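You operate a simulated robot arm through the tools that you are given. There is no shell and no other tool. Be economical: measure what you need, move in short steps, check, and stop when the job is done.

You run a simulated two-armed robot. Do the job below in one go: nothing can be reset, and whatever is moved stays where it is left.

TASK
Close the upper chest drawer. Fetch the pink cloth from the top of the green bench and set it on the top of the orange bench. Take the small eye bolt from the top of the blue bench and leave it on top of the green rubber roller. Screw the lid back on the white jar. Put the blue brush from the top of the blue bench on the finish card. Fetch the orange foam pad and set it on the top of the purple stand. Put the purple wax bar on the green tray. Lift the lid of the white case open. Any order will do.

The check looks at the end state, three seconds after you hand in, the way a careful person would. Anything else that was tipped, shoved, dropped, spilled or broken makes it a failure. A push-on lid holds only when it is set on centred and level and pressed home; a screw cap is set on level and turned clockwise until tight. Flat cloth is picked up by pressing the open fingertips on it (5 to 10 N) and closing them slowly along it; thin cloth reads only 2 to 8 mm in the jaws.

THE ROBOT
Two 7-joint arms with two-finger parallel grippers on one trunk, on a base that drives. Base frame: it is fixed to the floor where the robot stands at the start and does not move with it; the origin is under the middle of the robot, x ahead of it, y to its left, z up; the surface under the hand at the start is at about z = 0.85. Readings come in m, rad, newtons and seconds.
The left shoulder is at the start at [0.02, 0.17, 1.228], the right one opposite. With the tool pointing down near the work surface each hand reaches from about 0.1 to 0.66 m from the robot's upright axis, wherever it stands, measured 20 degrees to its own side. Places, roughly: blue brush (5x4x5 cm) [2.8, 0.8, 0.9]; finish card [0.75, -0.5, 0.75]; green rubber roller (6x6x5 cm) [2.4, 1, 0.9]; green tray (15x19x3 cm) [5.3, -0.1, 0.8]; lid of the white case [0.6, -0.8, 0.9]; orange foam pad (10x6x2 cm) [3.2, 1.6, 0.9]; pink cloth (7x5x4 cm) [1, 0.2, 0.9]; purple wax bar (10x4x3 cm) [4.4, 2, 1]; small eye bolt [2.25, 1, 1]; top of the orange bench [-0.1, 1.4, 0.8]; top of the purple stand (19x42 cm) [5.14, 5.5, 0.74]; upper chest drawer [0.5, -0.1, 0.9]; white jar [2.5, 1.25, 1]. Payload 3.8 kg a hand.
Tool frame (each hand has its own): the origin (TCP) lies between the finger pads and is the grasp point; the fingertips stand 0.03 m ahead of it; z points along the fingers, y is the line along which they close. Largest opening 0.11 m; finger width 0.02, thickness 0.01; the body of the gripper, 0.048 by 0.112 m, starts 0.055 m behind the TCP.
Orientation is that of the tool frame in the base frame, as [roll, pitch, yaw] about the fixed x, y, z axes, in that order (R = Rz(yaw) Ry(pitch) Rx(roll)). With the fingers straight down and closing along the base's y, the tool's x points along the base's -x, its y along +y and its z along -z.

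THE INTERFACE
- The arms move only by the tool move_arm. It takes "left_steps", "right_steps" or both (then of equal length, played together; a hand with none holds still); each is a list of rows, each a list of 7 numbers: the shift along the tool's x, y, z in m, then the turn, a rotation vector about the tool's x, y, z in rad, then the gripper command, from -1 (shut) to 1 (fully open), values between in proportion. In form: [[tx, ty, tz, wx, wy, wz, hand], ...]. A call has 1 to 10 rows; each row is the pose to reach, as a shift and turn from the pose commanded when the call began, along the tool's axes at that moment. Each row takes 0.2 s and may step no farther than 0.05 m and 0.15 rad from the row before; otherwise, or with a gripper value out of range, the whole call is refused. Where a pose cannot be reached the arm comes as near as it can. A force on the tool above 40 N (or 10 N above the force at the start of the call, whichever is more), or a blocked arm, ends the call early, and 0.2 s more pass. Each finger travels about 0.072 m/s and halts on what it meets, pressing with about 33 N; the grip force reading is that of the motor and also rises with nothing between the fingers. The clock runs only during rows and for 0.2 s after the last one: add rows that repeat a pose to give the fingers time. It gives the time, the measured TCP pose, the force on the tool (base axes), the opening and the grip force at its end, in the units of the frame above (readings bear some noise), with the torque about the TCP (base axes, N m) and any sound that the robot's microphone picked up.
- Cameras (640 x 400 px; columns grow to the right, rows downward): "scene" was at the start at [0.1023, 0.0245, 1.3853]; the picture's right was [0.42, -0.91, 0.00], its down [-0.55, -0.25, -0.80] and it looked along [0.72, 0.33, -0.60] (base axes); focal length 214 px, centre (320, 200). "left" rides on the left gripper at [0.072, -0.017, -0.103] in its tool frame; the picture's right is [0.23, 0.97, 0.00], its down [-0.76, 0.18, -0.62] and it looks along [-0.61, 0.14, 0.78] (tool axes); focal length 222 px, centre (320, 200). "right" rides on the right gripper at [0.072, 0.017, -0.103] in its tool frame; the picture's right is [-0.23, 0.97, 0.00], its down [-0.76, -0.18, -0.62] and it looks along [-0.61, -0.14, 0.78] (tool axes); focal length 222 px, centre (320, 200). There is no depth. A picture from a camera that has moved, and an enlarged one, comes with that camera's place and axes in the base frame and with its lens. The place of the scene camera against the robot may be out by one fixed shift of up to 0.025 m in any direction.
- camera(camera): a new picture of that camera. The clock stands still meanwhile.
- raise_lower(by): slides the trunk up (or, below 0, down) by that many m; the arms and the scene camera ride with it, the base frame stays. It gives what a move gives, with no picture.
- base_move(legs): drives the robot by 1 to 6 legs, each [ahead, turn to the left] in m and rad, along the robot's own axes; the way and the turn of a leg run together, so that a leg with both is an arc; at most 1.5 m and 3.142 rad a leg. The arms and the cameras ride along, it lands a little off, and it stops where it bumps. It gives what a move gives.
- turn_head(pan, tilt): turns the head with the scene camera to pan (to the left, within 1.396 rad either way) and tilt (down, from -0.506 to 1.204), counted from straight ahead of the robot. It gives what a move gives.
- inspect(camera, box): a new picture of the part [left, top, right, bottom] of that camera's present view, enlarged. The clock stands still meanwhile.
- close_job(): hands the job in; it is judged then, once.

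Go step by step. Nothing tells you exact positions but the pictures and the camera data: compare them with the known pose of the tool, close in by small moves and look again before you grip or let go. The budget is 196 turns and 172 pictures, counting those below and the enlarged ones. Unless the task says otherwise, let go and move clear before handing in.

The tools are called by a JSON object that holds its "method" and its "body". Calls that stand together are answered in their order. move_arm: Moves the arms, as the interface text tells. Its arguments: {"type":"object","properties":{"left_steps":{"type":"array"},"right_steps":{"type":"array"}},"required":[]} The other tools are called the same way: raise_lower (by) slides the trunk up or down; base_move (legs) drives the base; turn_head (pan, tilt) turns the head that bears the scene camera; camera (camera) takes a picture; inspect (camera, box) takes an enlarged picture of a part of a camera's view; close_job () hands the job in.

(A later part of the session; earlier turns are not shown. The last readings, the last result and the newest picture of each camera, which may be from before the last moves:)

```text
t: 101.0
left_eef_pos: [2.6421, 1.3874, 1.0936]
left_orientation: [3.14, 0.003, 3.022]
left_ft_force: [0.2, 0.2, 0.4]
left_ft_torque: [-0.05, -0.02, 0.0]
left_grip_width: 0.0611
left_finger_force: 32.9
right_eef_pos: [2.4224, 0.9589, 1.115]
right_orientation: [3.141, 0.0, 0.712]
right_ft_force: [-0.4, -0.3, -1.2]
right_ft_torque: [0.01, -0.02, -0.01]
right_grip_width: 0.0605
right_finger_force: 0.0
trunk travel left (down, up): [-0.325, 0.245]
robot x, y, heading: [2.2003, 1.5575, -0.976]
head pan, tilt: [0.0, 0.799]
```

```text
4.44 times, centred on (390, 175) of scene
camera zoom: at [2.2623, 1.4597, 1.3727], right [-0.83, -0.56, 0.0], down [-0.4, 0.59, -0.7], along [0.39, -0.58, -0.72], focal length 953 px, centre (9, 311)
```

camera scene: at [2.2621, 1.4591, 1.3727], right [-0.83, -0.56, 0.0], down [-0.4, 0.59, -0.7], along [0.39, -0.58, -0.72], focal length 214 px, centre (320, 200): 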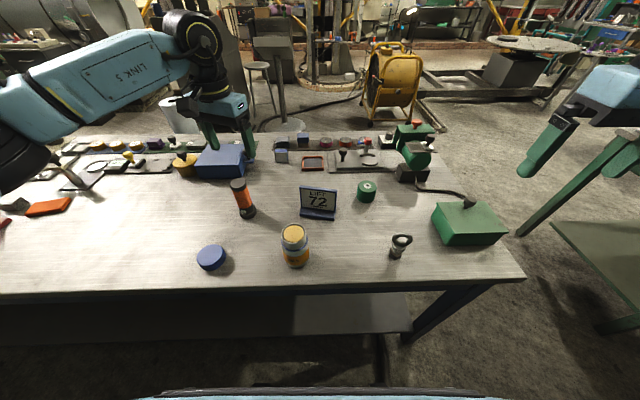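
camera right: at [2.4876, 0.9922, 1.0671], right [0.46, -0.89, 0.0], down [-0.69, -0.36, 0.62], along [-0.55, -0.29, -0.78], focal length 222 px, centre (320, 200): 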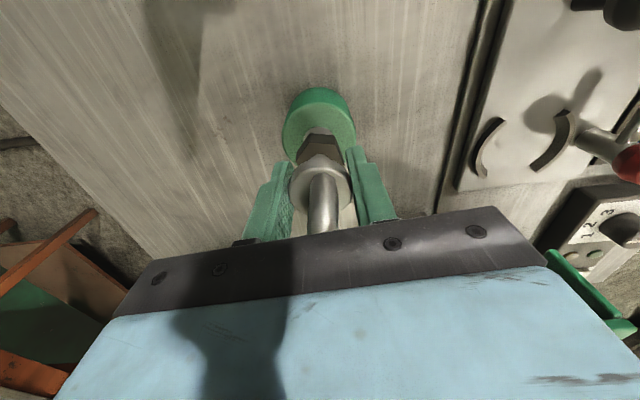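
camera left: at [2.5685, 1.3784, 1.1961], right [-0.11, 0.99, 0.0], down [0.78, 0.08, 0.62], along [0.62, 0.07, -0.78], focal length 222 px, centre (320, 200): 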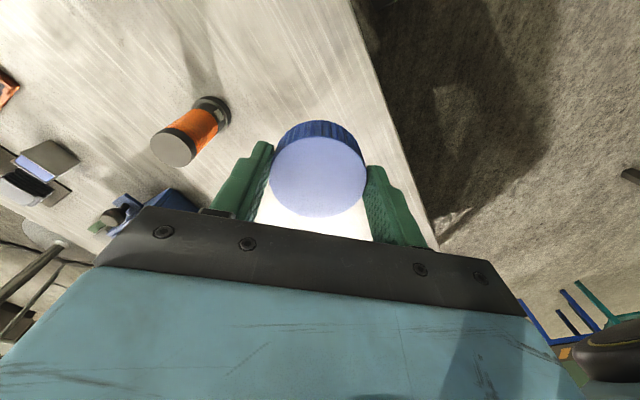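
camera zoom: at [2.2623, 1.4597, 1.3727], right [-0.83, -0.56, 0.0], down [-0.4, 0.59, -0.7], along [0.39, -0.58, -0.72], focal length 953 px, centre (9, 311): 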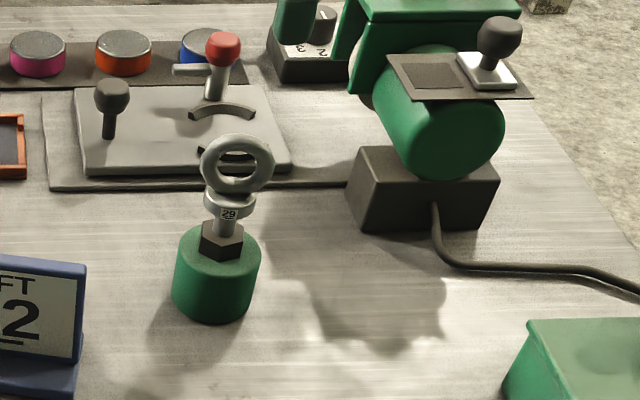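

Eye bolt stands on the roller. Now retract the right hand and bring the lid over the jar.

{"method": "move_arm", "body": {"left_steps": [[0, 0, -0.03, 0, 0, 0, -1], [0.03, -0.03, -0.03, 0, 0, 0, -1], [0.06, -0.06, -0.03, 0, 0, 0, -1], [0.09, -0.09, -0.03, 0, 0, 0, -1], [0.12, -0.12, -0.03, 0, 0, 0, -1], [0.145, -0.14, -0.03, 0, 0, 0, -1], [0.158, -0.152, -0.03, 0, 0, 0, -1], [0.158, -0.152, -0.03, 0, 0, 0, -1], [0.158, -0.152, -0.03, 0, 0, 0, -1], [0.158, -0.152, -0.03, 0, 0, 0, -1]], "right_steps": [[0, 0, -0.04, 0, 0, 0, 0.1], [0, 0, -0.08, 0, 0, 0, 0.1], [-0.02, -0.038, -0.08, 0, 0, -0.145, 0.1], [-0.04, -0.076, -0.08, 0, 0, -0.29, 0.1], [-0.06, -0.114, -0.08, 0, 0, -0.435, 0.1], [-0.08, -0.152, -0.08, 0, 0, -0.58, 0.1], [-0.1, -0.19, -0.08, 0, 0, -0.725, 0.1], [-0.12, -0.228, -0.08, 0, 0, -0.87, 0.1], [-0.14, -0.266, -0.08, 0, 0, -1.015, 0.1], [-0.165, -0.302, -0.08, 0, 0, -1.16, 0.1]]}}

{"method": "camera", "body": {"camera": "left"}}

{"method": "inspect", "body": {"camera": "scene", "box": [220, 130, 420, 280]}}

```text
t: 103.2
left_eef_pos: [2.4681, 1.2552, 1.1208]
left_orientation: [-3.141, 0.003, 3.021]
left_ft_force: [-0.1, 0.0, -0.4]
left_ft_torque: [-0.02, 0.0, -0.03]
left_grip_width: 0.0606
left_finger_force: 32.3
right_eef_pos: [2.0987, 1.08, 1.1952]
right_orientation: [3.141, 0.0, 1.875]
right_ft_force: [-1.5, 0.1, -0.3]
right_ft_torque: [-0.01, -0.02, 0.0]
right_grip_width: 0.0605
right_finger_force: 0.1
right hand out of reach, approached as far as the arm can: row 3, 4, 5
trunk travel left (down, up): [-0.325, 0.245]
robot x, y, heading: [2.2035, 1.5534, -0.973]
head pan, tilt: [0.0, 0.799]
```

```text
109 pictures are left
camera left: at [2.3944, 1.2455, 1.223], right [-0.11, 0.99, 0.0], down [0.78, 0.09, 0.62], along [0.62, 0.07, -0.78], focal length 222 px, centre (320, 200)
```

left: 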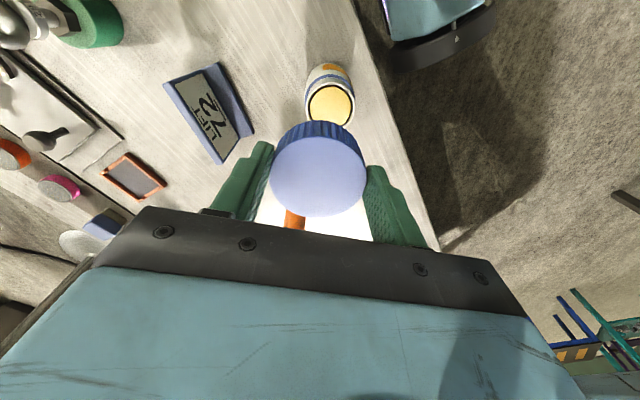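

```text
2.67 times, centred on (320, 205) of scene
camera zoom: at [2.2613, 1.4594, 1.3727], right [-0.83, -0.56, 0.0], down [-0.4, 0.59, -0.7], along [0.39, -0.58, -0.72], focal length 572 px, centre (320, 187)
```

zoom: 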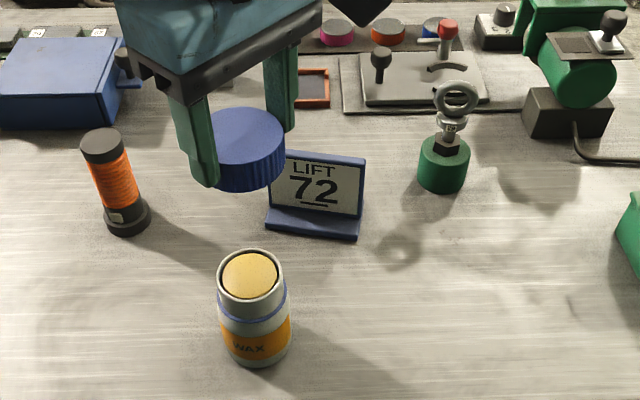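

{"method": "move_arm", "body": {"left_steps": [[0.003, 0.01, 0.02, 0, 0, 0, -1], [0.003, 0.01, 0.05, 0, 0, 0, -1], [0.003, 0.01, 0.065, 0, 0, 0, -1]]}}

{"method": "inspect", "body": {"camera": "left", "box": [240, 30, 400, 230]}}

{"method": "inspect", "body": {"camera": "scene", "box": [250, 170, 370, 280]}}

{"method": "inspect", "body": {"camera": "right", "box": [480, 0, 640, 120]}}

```text
t: 104.0
left_eef_pos: [2.4671, 1.266, 1.0568]
left_orientation: [-3.14, 0.002, 3.023]
left_ft_force: [-0.5, -0.1, 0.2]
left_ft_torque: [0.05, -0.02, -0.01]
left_grip_width: 0.0609
left_finger_force: 32.9
right_eef_pos: [2.0988, 1.0788, 1.1938]
right_orientation: [3.141, -0.003, 1.874]
right_ft_force: [-0.9, -0.2, 0.5]
right_ft_torque: [-0.02, 0.03, -0.01]
right_grip_width: 0.0607
right_finger_force: 0.0
trunk travel left (down, up): [-0.325, 0.245]
robot x, y, heading: [2.2026, 1.5583, -0.976]
head pan, tilt: [0.0, 0.799]
```

```text
2.00 times, centred on (320, 130) of left
camera zoom: at [2.3925, 1.2568, 1.1583], right [-0.11, 0.99, 0.0], down [0.78, 0.09, 0.62], along [0.62, 0.07, -0.78], focal length 444 px, centre (320, 340)
```

zoom: 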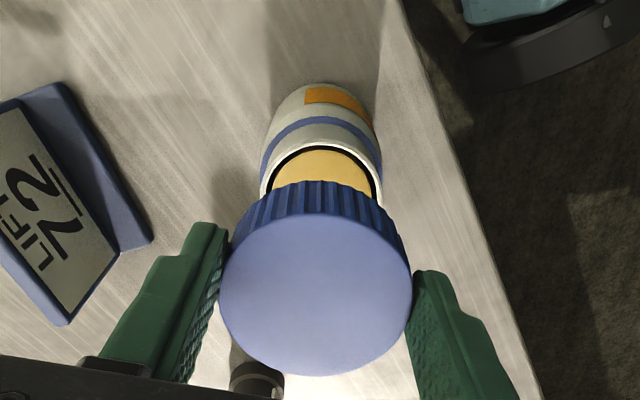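

```text
3.64 times, centred on (310, 225) of scene
camera zoom: at [2.262, 1.4592, 1.3727], right [-0.83, -0.56, 0.0], down [-0.4, 0.59, -0.7], along [0.39, -0.58, -0.72], focal length 780 px, centre (356, 109)
```

zoom: 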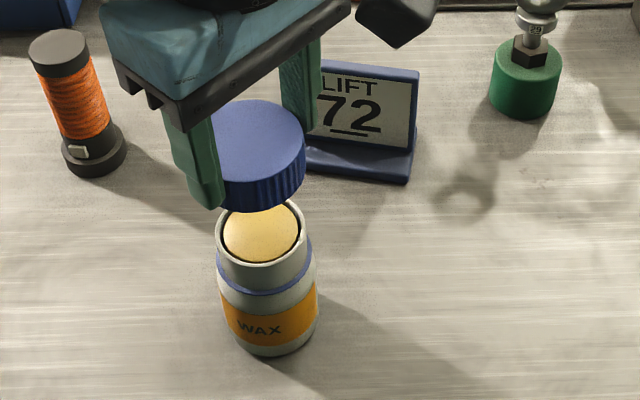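

```text
3.33 times, centred on (560, 60) of right
camera zoom: at [2.0948, 1.1527, 1.2982], right [1.0, 0.07, 0.0], down [0.06, -0.78, 0.62], along [0.05, -0.62, -0.78], focal length 740 px, centre (-480, 667)
```

zoom: 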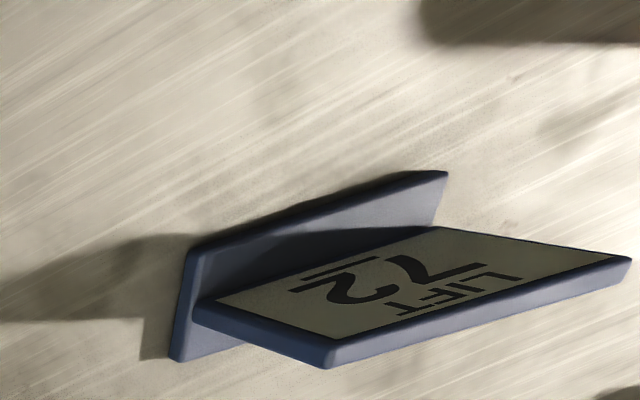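

Estimated jar rim centre (2.470,1.266), rim z≈0.954; lid is over it within 3 mm. Descend nearly to the rim, then gently to contact.

{"method": "move_arm", "body": {"left_steps": [[-0.002, 0.002, 0.025, 0, 0, 0, -1], [-0.002, 0.002, 0.05, 0, 0, 0, -1], [-0.002, 0.002, 0.056, 0, 0, 0, -1]]}}

{"method": "camera", "body": {"camera": "left"}}

{"method": "inspect", "body": {"camera": "scene", "box": [250, 190, 350, 280]}}

```text
t: 104.8
left_eef_pos: [2.4683, 1.2687, 1.0008]
left_orientation: [-3.138, 0.002, 3.021]
left_ft_force: [0.3, -0.4, 2.0]
left_ft_torque: [0.04, 0.06, 0.0]
left_grip_width: 0.061
left_finger_force: 33.2
right_eef_pos: [2.0993, 1.0795, 1.1949]
right_orientation: [-3.14, 0.0, 1.875]
right_ft_force: [-0.1, 0.0, -0.2]
right_ft_torque: [0.02, 0.01, -0.01]
right_grip_width: 0.0605
right_finger_force: 0.0
trunk travel left (down, up): [-0.325, 0.245]
robot x, y, heading: [2.2051, 1.5542, -0.979]
head pan, tilt: [0.0, 0.799]
```

```text
104 pictures are left
camera left: at [2.3942, 1.2591, 1.1035], right [-0.11, 0.99, 0.0], down [0.78, 0.09, 0.62], along [0.62, 0.07, -0.78], focal length 222 px, centre (320, 200)
```

left: 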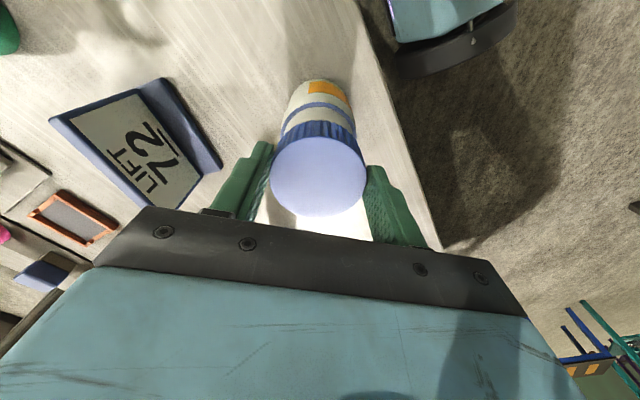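

```text
4.44 times, centred on (300, 235) of scene
camera zoom: at [2.262, 1.4594, 1.3727], right [-0.83, -0.56, 0.0], down [-0.4, 0.59, -0.7], along [0.39, -0.58, -0.72], focal length 953 px, centre (409, 44)
```

zoom: 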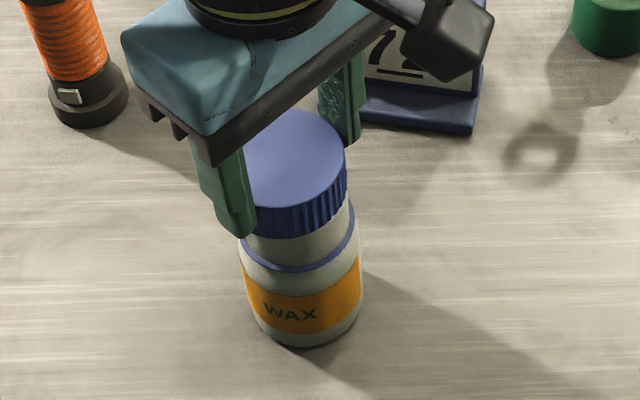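

{"method": "move_arm", "body": {"left_steps": [[0, 0, 0.003, 0, 0, 0, -1], [0, 0, 0.006, 0, 0, 0, -1], [0, 0, 0.009, 0, 0, 0, -1], [0, 0, 0.011, 0, 0, 0, -1]]}}

```text
t: 105.8
left_eef_pos: [2.4674, 1.268, 0.9914]
left_orientation: [-3.136, 0.002, 3.022]
left_ft_force: [3.1, -0.8, 31.3]
left_ft_torque: [-0.2, 0.26, 0.0]
left_grip_width: 0.0609
left_finger_force: 32.5
right_eef_pos: [2.0994, 1.08, 1.1949]
right_orientation: [-3.141, -0.001, 1.871]
right_ft_force: [-0.1, 0.4, -0.2]
right_ft_torque: [-0.03, 0.0, 0.02]
right_grip_width: 0.0605
right_finger_force: 0.1
trunk travel left (down, up): [-0.325, 0.245]
robot x, y, heading: [2.2025, 1.5532, -0.975]
head pan, tilt: [0.0, 0.799]
```

Contact on the thread start. I'll ease the push and turn clockwise, watching the force.

{"method": "move_arm", "body": {"left_steps": [[0, 0, -0.001, 0, 0, 0.14, -1], [0, 0, -0.001, 0, 0, 0.28, -1], [0, 0, -0.001, 0, 0, 0.42, -1], [0, 0, 0, 0, 0, 0.56, -1], [0, 0, 0, 0, 0, 0.7, -1], [0, 0, 0, 0, 0, 0.84, -1], [0, 0, 0, 0, 0, 0.98, -1], [0, 0, 0, 0, 0, 1.12, -1], [0, 0, 0, 0, 0, 1.26, -1], [0, 0, 0, 0, 0, 1.4, -1]]}}

{"method": "inspect", "body": {"camera": "scene", "box": [250, 190, 350, 280]}}

```text
t: 108.0
left_eef_pos: [2.4674, 1.2674, 0.99]
left_orientation: [-3.141, 0.003, 1.619]
left_ft_force: [-2.8, -1.2, 23.9]
left_ft_torque: [0.12, 0.65, 0.12]
left_grip_width: 0.0608
left_finger_force: 32.6
right_eef_pos: [2.0987, 1.0797, 1.1944]
right_orientation: [3.139, 0.001, 1.873]
right_ft_force: [0.2, -0.3, 0.3]
right_ft_torque: [0.0, -0.02, 0.0]
right_grip_width: 0.0605
right_finger_force: 0.0
trunk travel left (down, up): [-0.325, 0.245]
robot x, y, heading: [2.2045, 1.5563, -0.975]
head pan, tilt: [0.0, 0.799]
```

```text
4.44 times, centred on (300, 235) of scene
camera zoom: at [2.2607, 1.46, 1.3728], right [-0.83, -0.56, 0.0], down [-0.4, 0.59, -0.7], along [0.39, -0.58, -0.72], focal length 953 px, centre (409, 44)
```

zoom: 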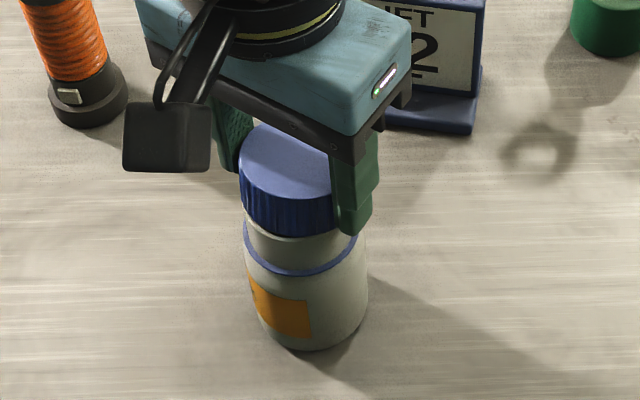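

The jar turned with the lid, so it must be held. The left keeps the lid; I'll bring the right hand around from the right side, to grip the jar body with a tilted tool.

{"method": "move_arm", "body": {"right_steps": [[0.011, 0.018, 0, 0, 0, -0.137, 0.4], [0.022, 0.036, 0, 0, 0, -0.274, 0.6], [0.033, 0.055, 0, 0, 0, -0.41, 0.8], [0.044, 0.073, 0, 0, 0, -0.547, 1], [0.055, 0.091, 0, 0, 0, -0.684, 1], [0.066, 0.11, 0.015, 0, 0, -0.82, 1], [0.078, 0.128, 0.03, 0, 0, -0.957, 1], [0.089, 0.146, 0.045, 0, 0, -1.094, 1], [0.1, 0.165, 0.06, 0, 0, -1.23, 1], [0.111, 0.183, 0.075, 0, 0, -1.367, 1]]}}

```text
t: 110.2
left_eef_pos: [2.4672, 1.2672, 0.9899]
left_orientation: [3.141, 0.001, 1.622]
left_ft_force: [-4.2, -1.3, 20.4]
left_ft_torque: [0.11, 0.65, -0.01]
left_grip_width: 0.0608
left_finger_force: 33.3
right_eef_pos: [2.2439, 1.2425, 1.1196]
right_orientation: [-3.141, 0.002, -3.043]
right_ft_force: [0.2, 0.3, 0.1]
right_ft_torque: [0.01, -0.01, 0.01]
right_grip_width: 0.1099
right_finger_force: 0.0
trunk travel left (down, up): [-0.325, 0.245]
robot x, y, heading: [2.2028, 1.556, -0.975]
head pan, tilt: [0.0, 0.799]
```

Reachable. Now tilt the right tool toward the jar.

{"method": "move_arm", "body": {"right_steps": [[0, 0, 0, 0, -0.13, 0, 1], [0, 0, 0, 0, -0.26, 0, 1], [0, 0, 0.01, 0, -0.39, 0, 1], [0, 0, 0.03, 0, -0.52, 0, 1], [-0.01, 0, 0.05, 0, -0.65, 0, 1], [-0.02, 0, 0.065, 0, -0.77, 0, 1]]}}

{"method": "camera", "body": {"camera": "scene"}}

{"method": "camera", "body": {"camera": "right"}}

```text
t: 111.6
left_eef_pos: [2.4679, 1.2687, 0.9889]
left_orientation: [3.139, 0.0, 1.622]
left_ft_force: [-4.0, -0.6, 19.7]
left_ft_torque: [0.09, 0.66, 0.03]
left_grip_width: 0.0608
left_finger_force: 33.1
right_eef_pos: [2.282, 1.2116, 1.0502]
right_orientation: [-3.14, 0.773, -3.042]
right_ft_force: [0.1, 0.4, 0.5]
right_ft_torque: [0.01, 0.01, 0.01]
right_grip_width: 0.11
right_finger_force: 0.2
right hand out of reach, approached as far as the arm can: row 3, 4, 5, 6
trunk travel left (down, up): [-0.325, 0.245]
robot x, y, heading: [2.2014, 1.554, -0.973]
head pan, tilt: [0.0, 0.799]
```

```text
101 pictures are left
camera scene: at [2.2607, 1.4599, 1.3728], right [-0.83, -0.56, 0.0], down [-0.4, 0.59, -0.7], along [0.39, -0.58, -0.72], focal length 214 px, centre (320, 200)
```

scene: 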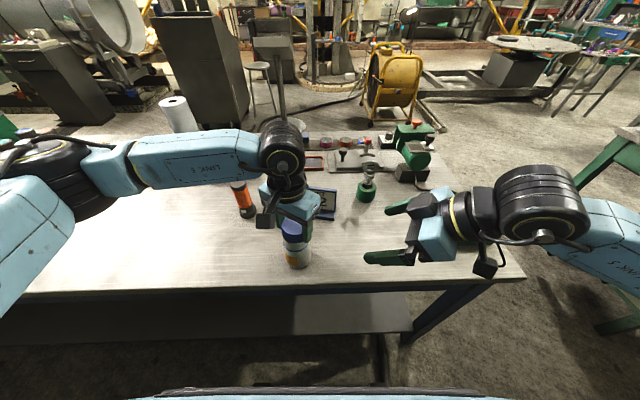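

```text
100 pictures are left
camera right: at [2.1579, 1.2166, 1.0746], right [0.07, 0.99, 0.16], down [0.13, -0.17, 0.98], along [0.99, -0.04, -0.14], focal length 222 px, centre (320, 200)
```

right: 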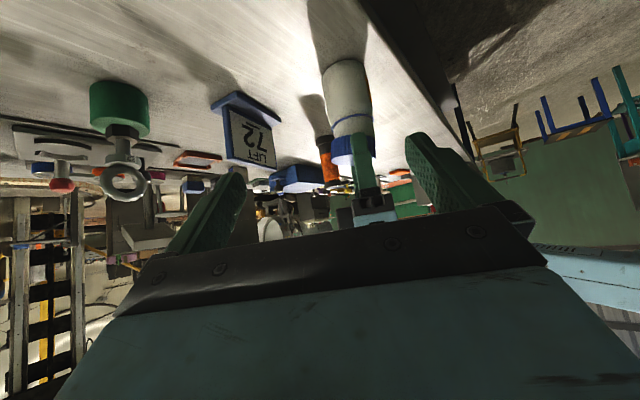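

{"method": "move_arm", "body": {"right_steps": [[-0.008, 0.012, 0.02, 0, 0, 0, 1], [-0.016, 0.024, 0.05, 0, 0, 0, 1], [-0.024, 0.036, 0.08, 0, 0, 0, 1], [-0.024, 0.036, 0.11, 0, 0, 0, 1]]}}

{"method": "camera", "body": {"camera": "right"}}

{"method": "inspect", "body": {"camera": "scene", "box": [240, 160, 460, 300]}}

```text
t: 112.6
left_eef_pos: [2.4678, 1.2674, 0.9902]
left_orientation: [3.139, 0.0, 1.621]
left_ft_force: [-3.3, 0.0, 16.1]
left_ft_torque: [0.04, 0.56, 0.05]
left_grip_width: 0.0606
left_finger_force: 32.8
right_eef_pos: [2.3717, 1.2576, 0.9871]
right_orientation: [-3.141, 0.771, -3.043]
right_ft_force: [-0.6, 0.9, 0.0]
right_ft_torque: [-0.04, 0.04, 0.01]
right_grip_width: 0.1099
right_finger_force: 0.0
trunk travel left (down, up): [-0.325, 0.245]
robot x, y, heading: [2.2064, 1.5535, -0.973]
head pan, tilt: [0.0, 0.799]
```

```text
99 pictures are left
camera right: at [2.2486, 1.2609, 1.0108], right [0.07, 0.99, 0.16], down [0.13, -0.17, 0.98], along [0.99, -0.05, -0.14], focal length 222 px, centre (320, 200)
```

right: 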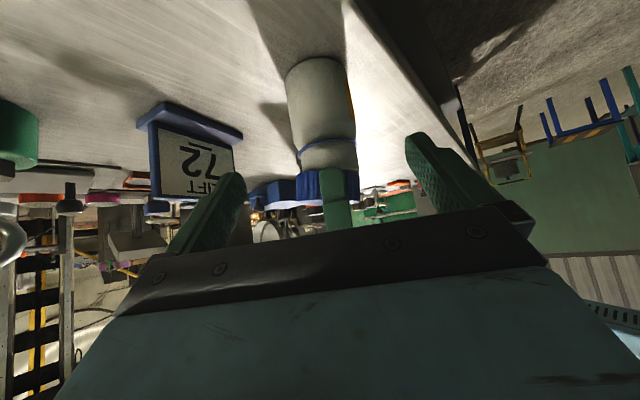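

```text
2.86 times, centred on (350, 230) of scene
camera zoom: at [2.2611, 1.4598, 1.3728], right [-0.83, -0.56, 0.0], down [-0.4, 0.59, -0.7], along [0.39, -0.58, -0.72], focal length 613 px, centre (234, 114)
```

zoom: 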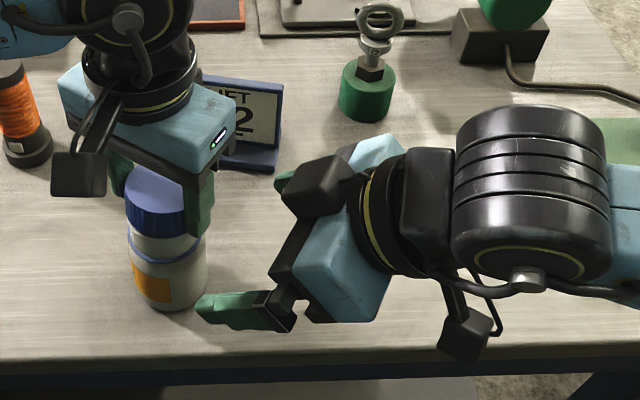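

Alignment is right, but a shallower tilt gives more clearance under the left hand. Tilt a bit more, then advance.

{"method": "move_arm", "body": {"right_steps": [[0.013, 0, 0.001, 0, -0.085, 0, 1], [0.026, 0, 0.0025, 0, -0.17, 0, 1]]}}

{"method": "camera", "body": {"camera": "right"}}

```text
t: 113.2
left_eef_pos: [2.4671, 1.2676, 0.99]
left_orientation: [-3.142, -0.001, 1.624]
left_ft_force: [-4.4, -0.3, 15.4]
left_ft_torque: [0.06, 0.57, 0.04]
left_grip_width: 0.0611
left_finger_force: 33.2
right_eef_pos: [2.3559, 1.2562, 0.9657]
right_orientation: [-3.142, 0.943, -3.045]
right_ft_force: [0.5, -0.4, -1.0]
right_ft_torque: [0.0, -0.01, 0.0]
right_grip_width: 0.1102
right_finger_force: 0.1
trunk travel left (down, up): [-0.325, 0.245]
robot x, y, heading: [2.2038, 1.555, -0.972]
head pan, tilt: [0.0, 0.799]
```

```text
97 pictures are left
camera right: at [2.229, 1.2596, 0.9691], right [0.04, 0.98, 0.18], down [-0.04, -0.18, 0.98], along [1.0, -0.04, 0.03], focal length 222 px, centre (320, 200)
```

right: 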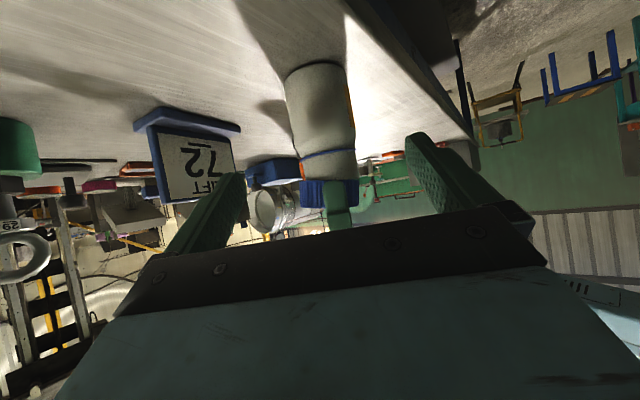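

{"method": "move_arm", "body": {"right_steps": [[0, 0, 0.03, 0, 0, 0, 1], [0, 0, 0.06, 0, 0, 0, 1], [0, 0, 0.09, 0, 0, 0, 1], [0, 0, 0.11, 0, 0, 0, 1], [-0.002, 0, 0.125, 0, 0, 0, 1]]}}

{"method": "camera", "body": {"camera": "right"}}

{"method": "inspect", "body": {"camera": "scene", "box": [240, 170, 420, 290]}}

```text
t: 114.4
left_eef_pos: [2.4768, 1.2676, 0.9902]
left_orientation: [3.121, -0.002, 1.637]
left_ft_force: [3.6, 3.7, 8.5]
left_ft_torque: [0.19, 0.13, 0.02]
left_grip_width: 0.0606
left_finger_force: 32.6
right_eef_pos: [2.4575, 1.2642, 0.8993]
right_orientation: [-3.135, 0.949, -3.04]
right_ft_force: [-9.2, -1.1, 5.1]
right_ft_torque: [0.09, -0.56, -0.04]
right_grip_width: 0.1099
right_finger_force: 0.0
trunk travel left (down, up): [-0.325, 0.245]
robot x, y, heading: [2.2017, 1.5529, -0.972]
head pan, tilt: [0.0, 0.799]
stopped in row 5 (right hand): the force on the tool passed its limit at 48 N (the readings are from after the stop); the commanded pose is now the measured one
```

```text
96 pictures are left
camera right: at [2.3309, 1.2671, 0.9009], right [0.04, 0.98, 0.18], down [-0.05, -0.18, 0.98], along [1.0, -0.05, 0.04], focal length 222 px, centre (320, 200)
```

right: 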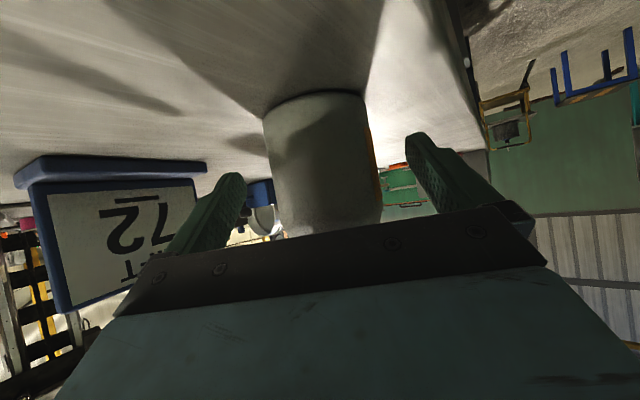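

```text
3.33 times, centred on (330, 230) of scene
camera zoom: at [2.2613, 1.4598, 1.3727], right [-0.83, -0.56, 0.0], down [-0.4, 0.59, -0.7], along [0.39, -0.58, -0.72], focal length 715 px, centre (287, 100)
```

zoom: 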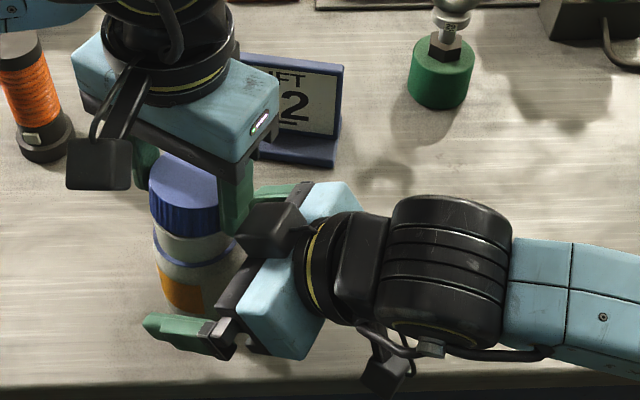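

The right hand's top box met the left finger. I'll back the right off, re-grip the lid with the left turned back 1.4 rad (fingers crosswise), and look.

{"method": "move_arm", "body": {"right_steps": [[0, 0, -0.015, 0, 0, 0, 1], [0, 0, -0.03, 0, 0, 0, 1], [0, 0, -0.05, 0, 0, 0, 1], [0, 0, -0.07, 0, 0, 0, 1]]}}

{"method": "camera", "body": {"camera": "left"}}

{"method": "inspect", "body": {"camera": "scene", "box": [240, 170, 420, 290]}}

```text
t: 115.4
left_eef_pos: [2.4747, 1.2667, 0.9894]
left_orientation: [3.122, -0.001, 1.634]
left_ft_force: [-1.4, 0.7, 18.1]
left_ft_torque: [0.09, 0.54, 0.03]
left_grip_width: 0.0608
left_finger_force: 33.1
right_eef_pos: [2.4, 1.2579, 0.9382]
right_orientation: [-3.138, 0.948, -3.043]
right_ft_force: [-0.7, -0.4, 0.4]
right_ft_torque: [0.02, 0.04, 0.02]
right_grip_width: 0.1101
right_finger_force: 0.1
trunk travel left (down, up): [-0.325, 0.245]
robot x, y, heading: [2.2062, 1.5567, -0.98]
head pan, tilt: [0.0, 0.799]
```

```text
94 pictures are left
camera left: at [2.4514, 1.3372, 1.0918], right [0.96, 0.29, 0.02], down [0.21, -0.75, 0.63], along [0.2, -0.59, -0.78], focal length 222 px, centre (320, 200)
```

left: 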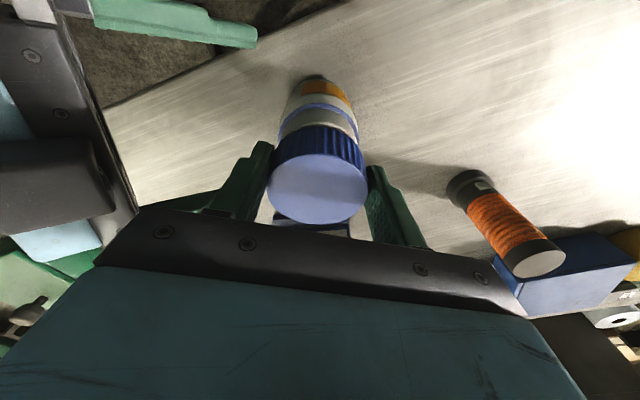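

```text
3.33 times, centred on (330, 230) of scene
camera zoom: at [2.2611, 1.4598, 1.3728], right [-0.83, -0.56, 0.0], down [-0.4, 0.59, -0.7], along [0.39, -0.58, -0.72], focal length 715 px, centre (287, 100)
```

zoom: 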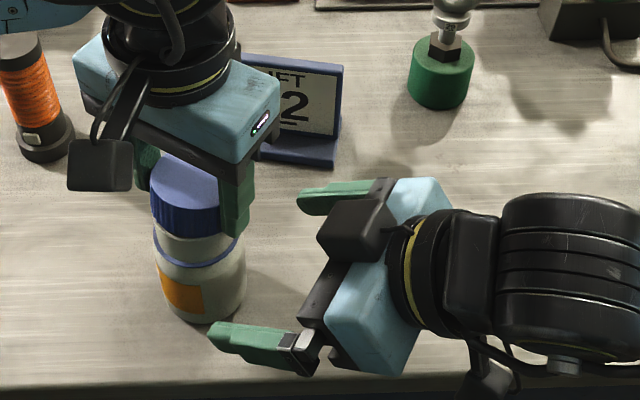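

{"method": "move_arm", "body": {"left_steps": [[0, 0, -0.001, 0.02, 0, 0, -1], [0, 0, -0.001, 0.02, 0, 0, 0.3], [0, 0, -0.001, 0.02, 0, 0, 0.6], [0, 0, -0.001, 0.02, 0, 0, 0.7], [0, 0, -0.001, 0.02, 0, 0, 0.7]]}}

{"method": "move_arm", "body": {"left_steps": [[0, 0, 0, 0, 0, -0.14, 0.7], [0, 0, 0, 0, 0, -0.28, 0.7], [0, 0, 0, 0, 0, -0.42, 0.7], [0, 0, 0, 0, 0, -0.56, 0.7], [0, 0, 0, 0, 0, -0.7, 0.7], [0, 0, 0, 0, 0, -0.84, 0.7], [0, 0, 0, 0, 0, -0.98, 0.7], [0, 0, 0, 0, 0, -1.12, 0.7], [0, 0, 0, 0, 0, -1.26, 0.7], [0, 0, 0, 0, 0, -1.4, 0.7]]}}

{"method": "camera", "body": {"camera": "left"}}

{"method": "inspect", "body": {"camera": "scene", "box": [240, 170, 420, 290]}}

```text
t: 116.6
left_eef_pos: [2.4762, 1.266, 0.9894]
left_orientation: [-3.139, -0.002, 1.635]
left_ft_force: [0.5, 0.5, -0.5]
left_ft_torque: [-0.01, -0.03, -0.02]
left_grip_width: 0.0934
left_finger_force: 0.0
right_eef_pos: [2.4016, 1.2566, 0.9402]
right_orientation: [-3.139, 0.947, -3.043]
right_ft_force: [-0.1, -0.2, 0.4]
right_ft_torque: [0.01, 0.03, 0.04]
right_grip_width: 0.1099
right_finger_force: 0.1
trunk travel left (down, up): [-0.325, 0.245]
robot x, y, heading: [2.2048, 1.5526, -0.972]
head pan, tilt: [0.0, 0.799]
```

```text
t: 118.8
left_eef_pos: [2.4777, 1.2676, 0.9896]
left_orientation: [3.138, -0.001, 3.039]
left_ft_force: [0.4, 0.0, -0.1]
left_ft_torque: [-0.01, 0.03, -0.02]
left_grip_width: 0.0933
left_finger_force: 0.1
right_eef_pos: [2.4009, 1.2564, 0.9392]
right_orientation: [-3.138, 0.948, -3.042]
right_ft_force: [0.1, -0.2, -0.5]
right_ft_torque: [-0.01, -0.01, -0.03]
right_grip_width: 0.1101
right_finger_force: 0.0
trunk travel left (down, up): [-0.325, 0.245]
robot x, y, heading: [2.204, 1.5543, -0.974]
head pan, tilt: [0.0, 0.799]
```

```text
92 pictures are left
camera left: at [2.4026, 1.2565, 1.0913], right [-0.13, 0.99, 0.0], down [0.78, 0.1, 0.62], along [0.62, 0.08, -0.78], focal length 222 px, centre (320, 200)
```

left: 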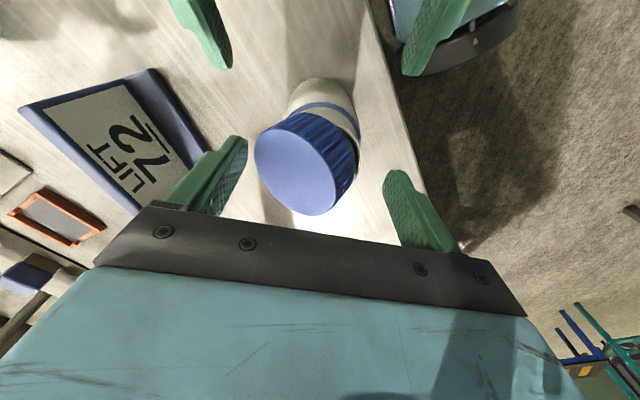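

```text
3.33 times, centred on (330, 230) of scene
camera zoom: at [2.262, 1.4591, 1.3726], right [-0.83, -0.56, 0.0], down [-0.4, 0.59, -0.7], along [0.39, -0.58, -0.72], focal length 715 px, centre (287, 100)
```

zoom: 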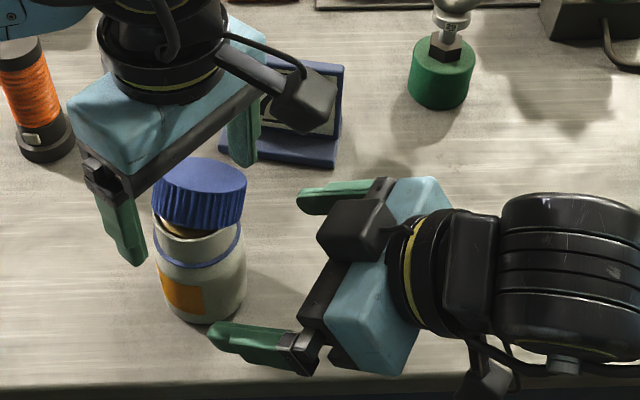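

The lid has tipped on the jar once released. I'll close the crosswise fingers gently to square and secure it.

{"method": "move_arm", "body": {"left_steps": [[0, 0, -0.002, 0, 0, 0, 0.5], [0, 0, -0.002, 0, 0, 0, 0.35], [0, 0, -0.002, 0, 0, 0, 0.25], [0, 0, -0.002, 0, 0, 0, 0.15], [0, 0, -0.002, 0, 0, 0, 0.1], [0, 0, -0.002, 0, 0, 0, 0.05], [0, 0, -0.002, 0, 0, 0, -0.3], [0, 0, -0.002, 0, 0, 0, -1]]}}

{"method": "camera", "body": {"camera": "left"}}

{"method": "inspect", "body": {"camera": "scene", "box": [240, 170, 420, 290]}}

```text
t: 120.6
left_eef_pos: [2.477, 1.2678, 0.9918]
left_orientation: [3.138, -0.002, 3.037]
left_ft_force: [0.2, -1.5, 0.4]
left_ft_torque: [-0.06, 0.01, 0.03]
left_grip_width: 0.0657
left_finger_force: 33.0
right_eef_pos: [2.4013, 1.2565, 0.9386]
right_orientation: [-3.138, 0.949, -3.043]
right_ft_force: [0.1, -0.6, -1.0]
right_ft_torque: [0.03, 0.0, 0.02]
right_grip_width: 0.11
right_finger_force: 0.0
trunk travel left (down, up): [-0.325, 0.245]
robot x, y, heading: [2.2004, 1.5502, -0.979]
head pan, tilt: [0.0, 0.799]
```

```text
90 pictures are left
camera left: at [2.4031, 1.2567, 1.0938], right [-0.12, 0.99, 0.0], down [0.78, 0.09, 0.62], along [0.62, 0.08, -0.78], focal length 222 px, centre (320, 200)
```

left: 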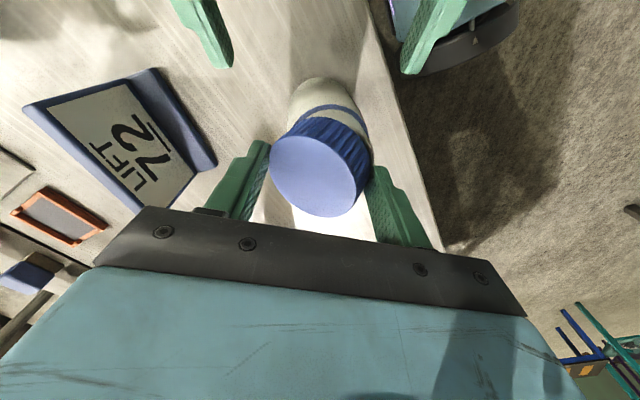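

```text
3.33 times, centred on (330, 230) of scene
camera zoom: at [2.262, 1.459, 1.3726], right [-0.83, -0.56, 0.0], down [-0.4, 0.59, -0.7], along [0.39, -0.58, -0.72], focal length 715 px, centre (287, 100)
```

zoom: 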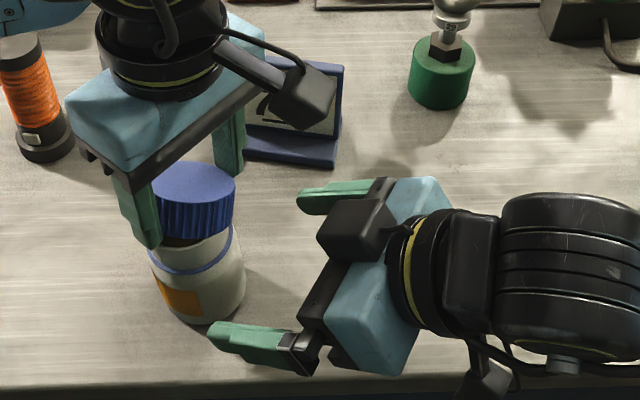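

The lid is gripped tilted (~15°). I'll lift it off, set it back flat on the bench, and re-grip it level, while the right hand takes hold of the jar.

{"method": "move_arm", "body": {"left_steps": [[0, 0, -0.01, 0, 0, 0, -1], [0, 0, -0.025, 0, 0, 0, -1], [0, 0, -0.05, 0, 0, 0, -1], [0, 0, -0.09, 0, 0, 0, -1], [0, 0, -0.13, 0, 0, 0, -1]]}}

{"method": "camera", "body": {"camera": "left"}}

{"method": "inspect", "body": {"camera": "scene", "box": [220, 150, 420, 290]}}

```text
t: 121.8
left_eef_pos: [2.4763, 1.2666, 1.1205]
left_orientation: [3.14, -0.001, 3.035]
left_ft_force: [0.9, 0.0, 0.8]
left_ft_torque: [0.04, 0.03, 0.02]
left_grip_width: 0.0655
left_finger_force: 32.5
right_eef_pos: [2.4014, 1.2565, 0.9396]
right_orientation: [-3.138, 0.948, -3.044]
right_ft_force: [0.0, -0.4, 0.0]
right_ft_torque: [0.0, 0.01, 0.02]
right_grip_width: 0.1098
right_finger_force: 0.0
trunk travel left (down, up): [-0.325, 0.245]
robot x, y, heading: [2.2033, 1.5581, -0.977]
head pan, tilt: [0.0, 0.799]
```

```text
88 pictures are left
camera left: at [2.4025, 1.2565, 1.2234], right [-0.12, 0.99, 0.0], down [0.78, 0.09, 0.62], along [0.62, 0.08, -0.78], focal length 222 px, centre (320, 200)
```

left: 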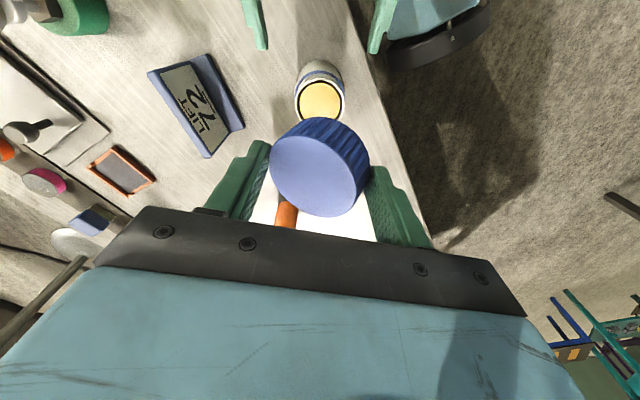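

```text
2.86 times, centred on (320, 220) of scene
camera zoom: at [2.2618, 1.4591, 1.3727], right [-0.83, -0.56, 0.0], down [-0.4, 0.59, -0.7], along [0.39, -0.58, -0.72], focal length 613 px, centre (320, 143)
```

zoom: 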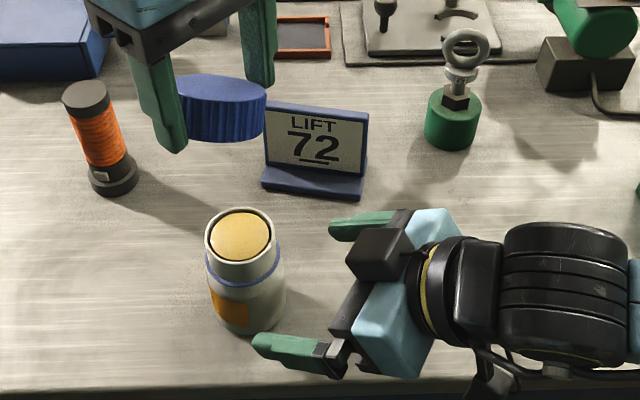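

Lid off, jar upright. Left carries the lid back to its old spot; right advances around the jar and grips.

{"method": "move_arm", "body": {"left_steps": [[-0.03, 0.027, 0, 0, 0, 0, -1], [-0.06, 0.054, 0, 0, 0, 0, -1], [-0.09, 0.081, 0, 0, 0, 0, -1], [-0.12, 0.108, 0, 0, 0, 0, -1], [-0.153, 0.138, 0, 0, 0, 0, -1], [-0.153, 0.138, 0.05, 0, 0, 0, -1], [-0.153, 0.138, 0.1, 0, 0, 0, -1], [-0.153, 0.138, 0.14, 0, 0, 0, -1], [-0.153, 0.138, 0.18, 0, 0, 0, -1], [-0.153, 0.138, 0.205, 0, 0, 0, -1]], "right_steps": [[0, 0.001, 0.02, 0, 0, 0, 1], [0, 0.003, 0.04, 0, 0, 0, 1], [0, 0.003, 0.06, 0, 0, 0, 1], [0, 0.003, 0.07, 0, 0, 0, 1], [0, 0.003, 0.078, 0, 0, 0, 1], [0, 0.003, 0.078, 0, 0, 0, 0.7], [0, 0.003, 0.078, 0, 0, 0, 0.4], [0, 0.003, 0.078, 0, 0, 0, 0.1], [0, 0.003, 0.078, 0, 0, 0, -0.3], [0, 0.003, 0.078, 0, 0, 0, -1]]}}

{"method": "camera", "body": {"camera": "left"}}

{"method": "inspect", "body": {"camera": "scene", "box": [180, 150, 420, 300]}}

```text
t: 124.0
left_eef_pos: [2.6447, 1.3887, 0.917]
left_orientation: [3.138, -0.003, 3.035]
left_ft_force: [0.0, 0.9, -0.4]
left_ft_torque: [-0.01, 0.03, -0.06]
left_grip_width: 0.0651
left_finger_force: 33.5
right_eef_pos: [2.4645, 1.2653, 0.8925]
right_orientation: [-3.139, 0.948, -3.043]
right_ft_force: [0.7, 1.2, -0.4]
right_ft_torque: [-0.01, -0.03, -0.01]
right_grip_width: 0.0645
right_finger_force: 32.8
trunk travel left (down, up): [-0.325, 0.245]
robot x, y, heading: [2.2021, 1.5543, -0.977]
head pan, tilt: [0.0, 0.799]
```

```text
86 pictures are left
camera left: at [2.571, 1.3778, 1.0187], right [-0.12, 0.99, 0.0], down [0.78, 0.09, 0.62], along [0.62, 0.08, -0.78], focal length 222 px, centre (320, 200)
```

left: 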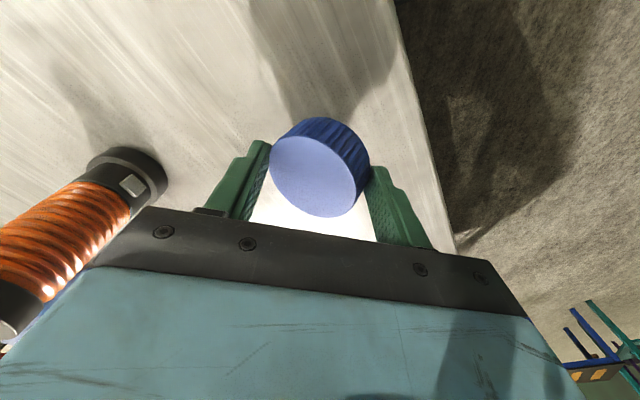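

```text
2.67 times, centred on (300, 225) of scene
camera zoom: at [2.2621, 1.4591, 1.3726], right [-0.83, -0.56, 0.0], down [-0.4, 0.59, -0.7], along [0.39, -0.58, -0.72], focal length 572 px, centre (373, 133)
```

zoom: 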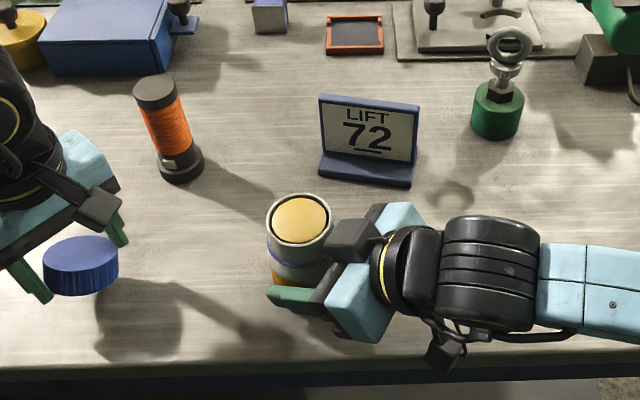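

Jar is held firmly (64 mm). Lower the lid to touch the bench, release, let it settle flat.

{"method": "move_arm", "body": {"left_steps": [[0, 0, 0.008, 0, 0, 0, -1], [0, 0, 0.016, 0, 0, 0, -1], [0, 0, 0.02, 0, 0, 0, -1], [0, 0, 0.02, 0, 0, 0, 0.3], [0, 0, 0.02, 0, 0, 0, 0.7], [0, 0, 0.02, 0, 0, 0, 1], [0, 0, 0.02, 0, 0, 0, 1]]}}

{"method": "camera", "body": {"camera": "left"}}

```text
t: 125.6
left_eef_pos: [2.644, 1.3882, 0.896]
left_orientation: [3.137, -0.001, 3.035]
left_ft_force: [-1.0, -0.5, 0.3]
left_ft_torque: [0.0, -0.01, -0.02]
left_grip_width: 0.1102
left_finger_force: 0.0
right_eef_pos: [2.4648, 1.2659, 0.8926]
right_orientation: [-3.138, 0.946, -3.041]
right_ft_force: [0.9, -0.9, 0.8]
right_ft_torque: [-0.15, 0.01, -0.02]
right_grip_width: 0.0643
right_finger_force: 32.9
trunk travel left (down, up): [-0.325, 0.245]
robot x, y, heading: [2.2046, 1.5551, -0.975]
head pan, tilt: [0.0, 0.799]
```

```text
84 pictures are left
camera left: at [2.5697, 1.3779, 0.9987], right [-0.12, 0.99, 0.0], down [0.78, 0.09, 0.62], along [0.62, 0.08, -0.78], focal length 222 px, centre (320, 200)
```

left: 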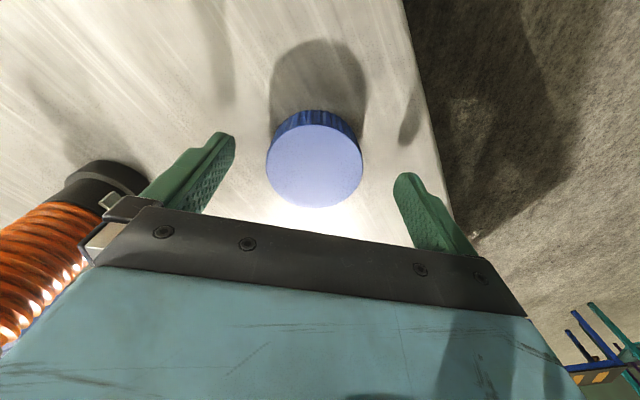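

{"method": "move_arm", "body": {"left_steps": [[0.0064, -0.006, 0.003, 0.004, 0, 0, 1], [0.0064, -0.006, 0.006, 0.004, 0, 0, 0.6], [0.0064, -0.006, 0.006, 0.004, 0, 0, 0.3], [0.0064, -0.006, 0.006, 0.004, 0, 0, 0], [0.0064, -0.006, 0.006, 0.004, 0, 0, -0.4], [0.0064, -0.006, 0.006, 0.004, 0, 0, -1], [0.0064, -0.006, 0.006, 0.004, 0, 0, -1], [0.0064, -0.006, -0.03, 0.004, 0, 0, -1], [0.0064, -0.006, -0.07, 0.004, 0, 0, -1], [0.0064, -0.006, -0.115, 0.004, 0, 0, -1]]}}

{"method": "move_arm", "body": {"left_steps": [[0, 0, -0.045, 0, 0, 0, -1], [0, 0, -0.085, 0, 0, 0, -1], [0.03, -0.027, -0.11, 0, 0, 0, -1], [0.06, -0.054, -0.11, 0, 0, 0, -1], [0.09, -0.081, -0.11, 0, 0, 0, -1], [0.12, -0.108, -0.11, 0, 0, 0, -1], [0.153, -0.134, -0.11, 0, 0, 0, -1]]}}

{"method": "inspect", "body": {"camera": "left", "box": [220, 30, 420, 240]}}

{"method": "inspect", "body": {"camera": "scene", "box": [220, 150, 380, 280]}}

```text
t: 127.8
left_eef_pos: [2.6374, 1.3817, 1.0119]
left_orientation: [3.14, -0.001, 3.036]
left_ft_force: [0.0, -1.1, 1.0]
left_ft_torque: [0.02, -0.01, 0.03]
left_grip_width: 0.0608
left_finger_force: 33.2
right_eef_pos: [2.4655, 1.2654, 0.8936]
right_orientation: [-3.138, 0.947, -3.043]
right_ft_force: [-1.3, 0.0, 0.3]
right_ft_torque: [-0.15, 0.05, -0.07]
right_grip_width: 0.0645
right_finger_force: 33.1
trunk travel left (down, up): [-0.325, 0.245]
robot x, y, heading: [2.2023, 1.5542, -0.975]
head pan, tilt: [0.0, 0.799]
```

```text
t: 129.4
left_eef_pos: [2.4689, 1.2626, 1.1221]
left_orientation: [-3.141, 0.001, 3.036]
left_ft_force: [-0.7, 0.4, 0.1]
left_ft_torque: [0.01, 0.0, 0.0]
left_grip_width: 0.0609
left_finger_force: 33.3
right_eef_pos: [2.4643, 1.2655, 0.893]
right_orientation: [-3.137, 0.949, -3.042]
right_ft_force: [-2.3, 0.0, 2.0]
right_ft_torque: [-0.15, 0.08, -0.04]
right_grip_width: 0.0643
right_finger_force: 32.3
trunk travel left (down, up): [-0.325, 0.245]
robot x, y, heading: [2.2042, 1.5608, -0.974]
head pan, tilt: [0.0, 0.799]
```

```text
1.90 times, centred on (320, 135) of left
camera zoom: at [2.3939, 1.2535, 1.2253], right [-0.12, 0.99, 0.0], down [0.78, 0.1, 0.62], along [0.62, 0.08, -0.78], focal length 423 px, centre (320, 324)
```

zoom: 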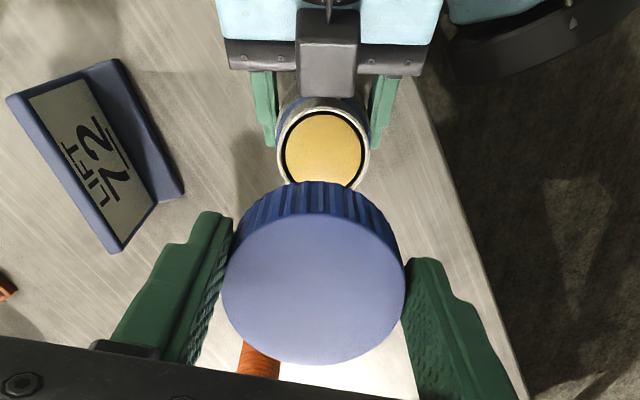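

```text
3.08 times, centred on (300, 215) of scene
camera zoom: at [2.2612, 1.4585, 1.3726], right [-0.83, -0.56, 0.0], down [-0.4, 0.59, -0.7], along [0.39, -0.58, -0.72], focal length 660 px, centre (382, 154)
```

zoom: 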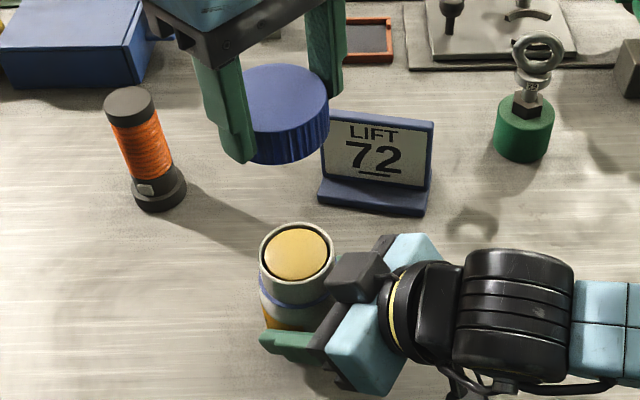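

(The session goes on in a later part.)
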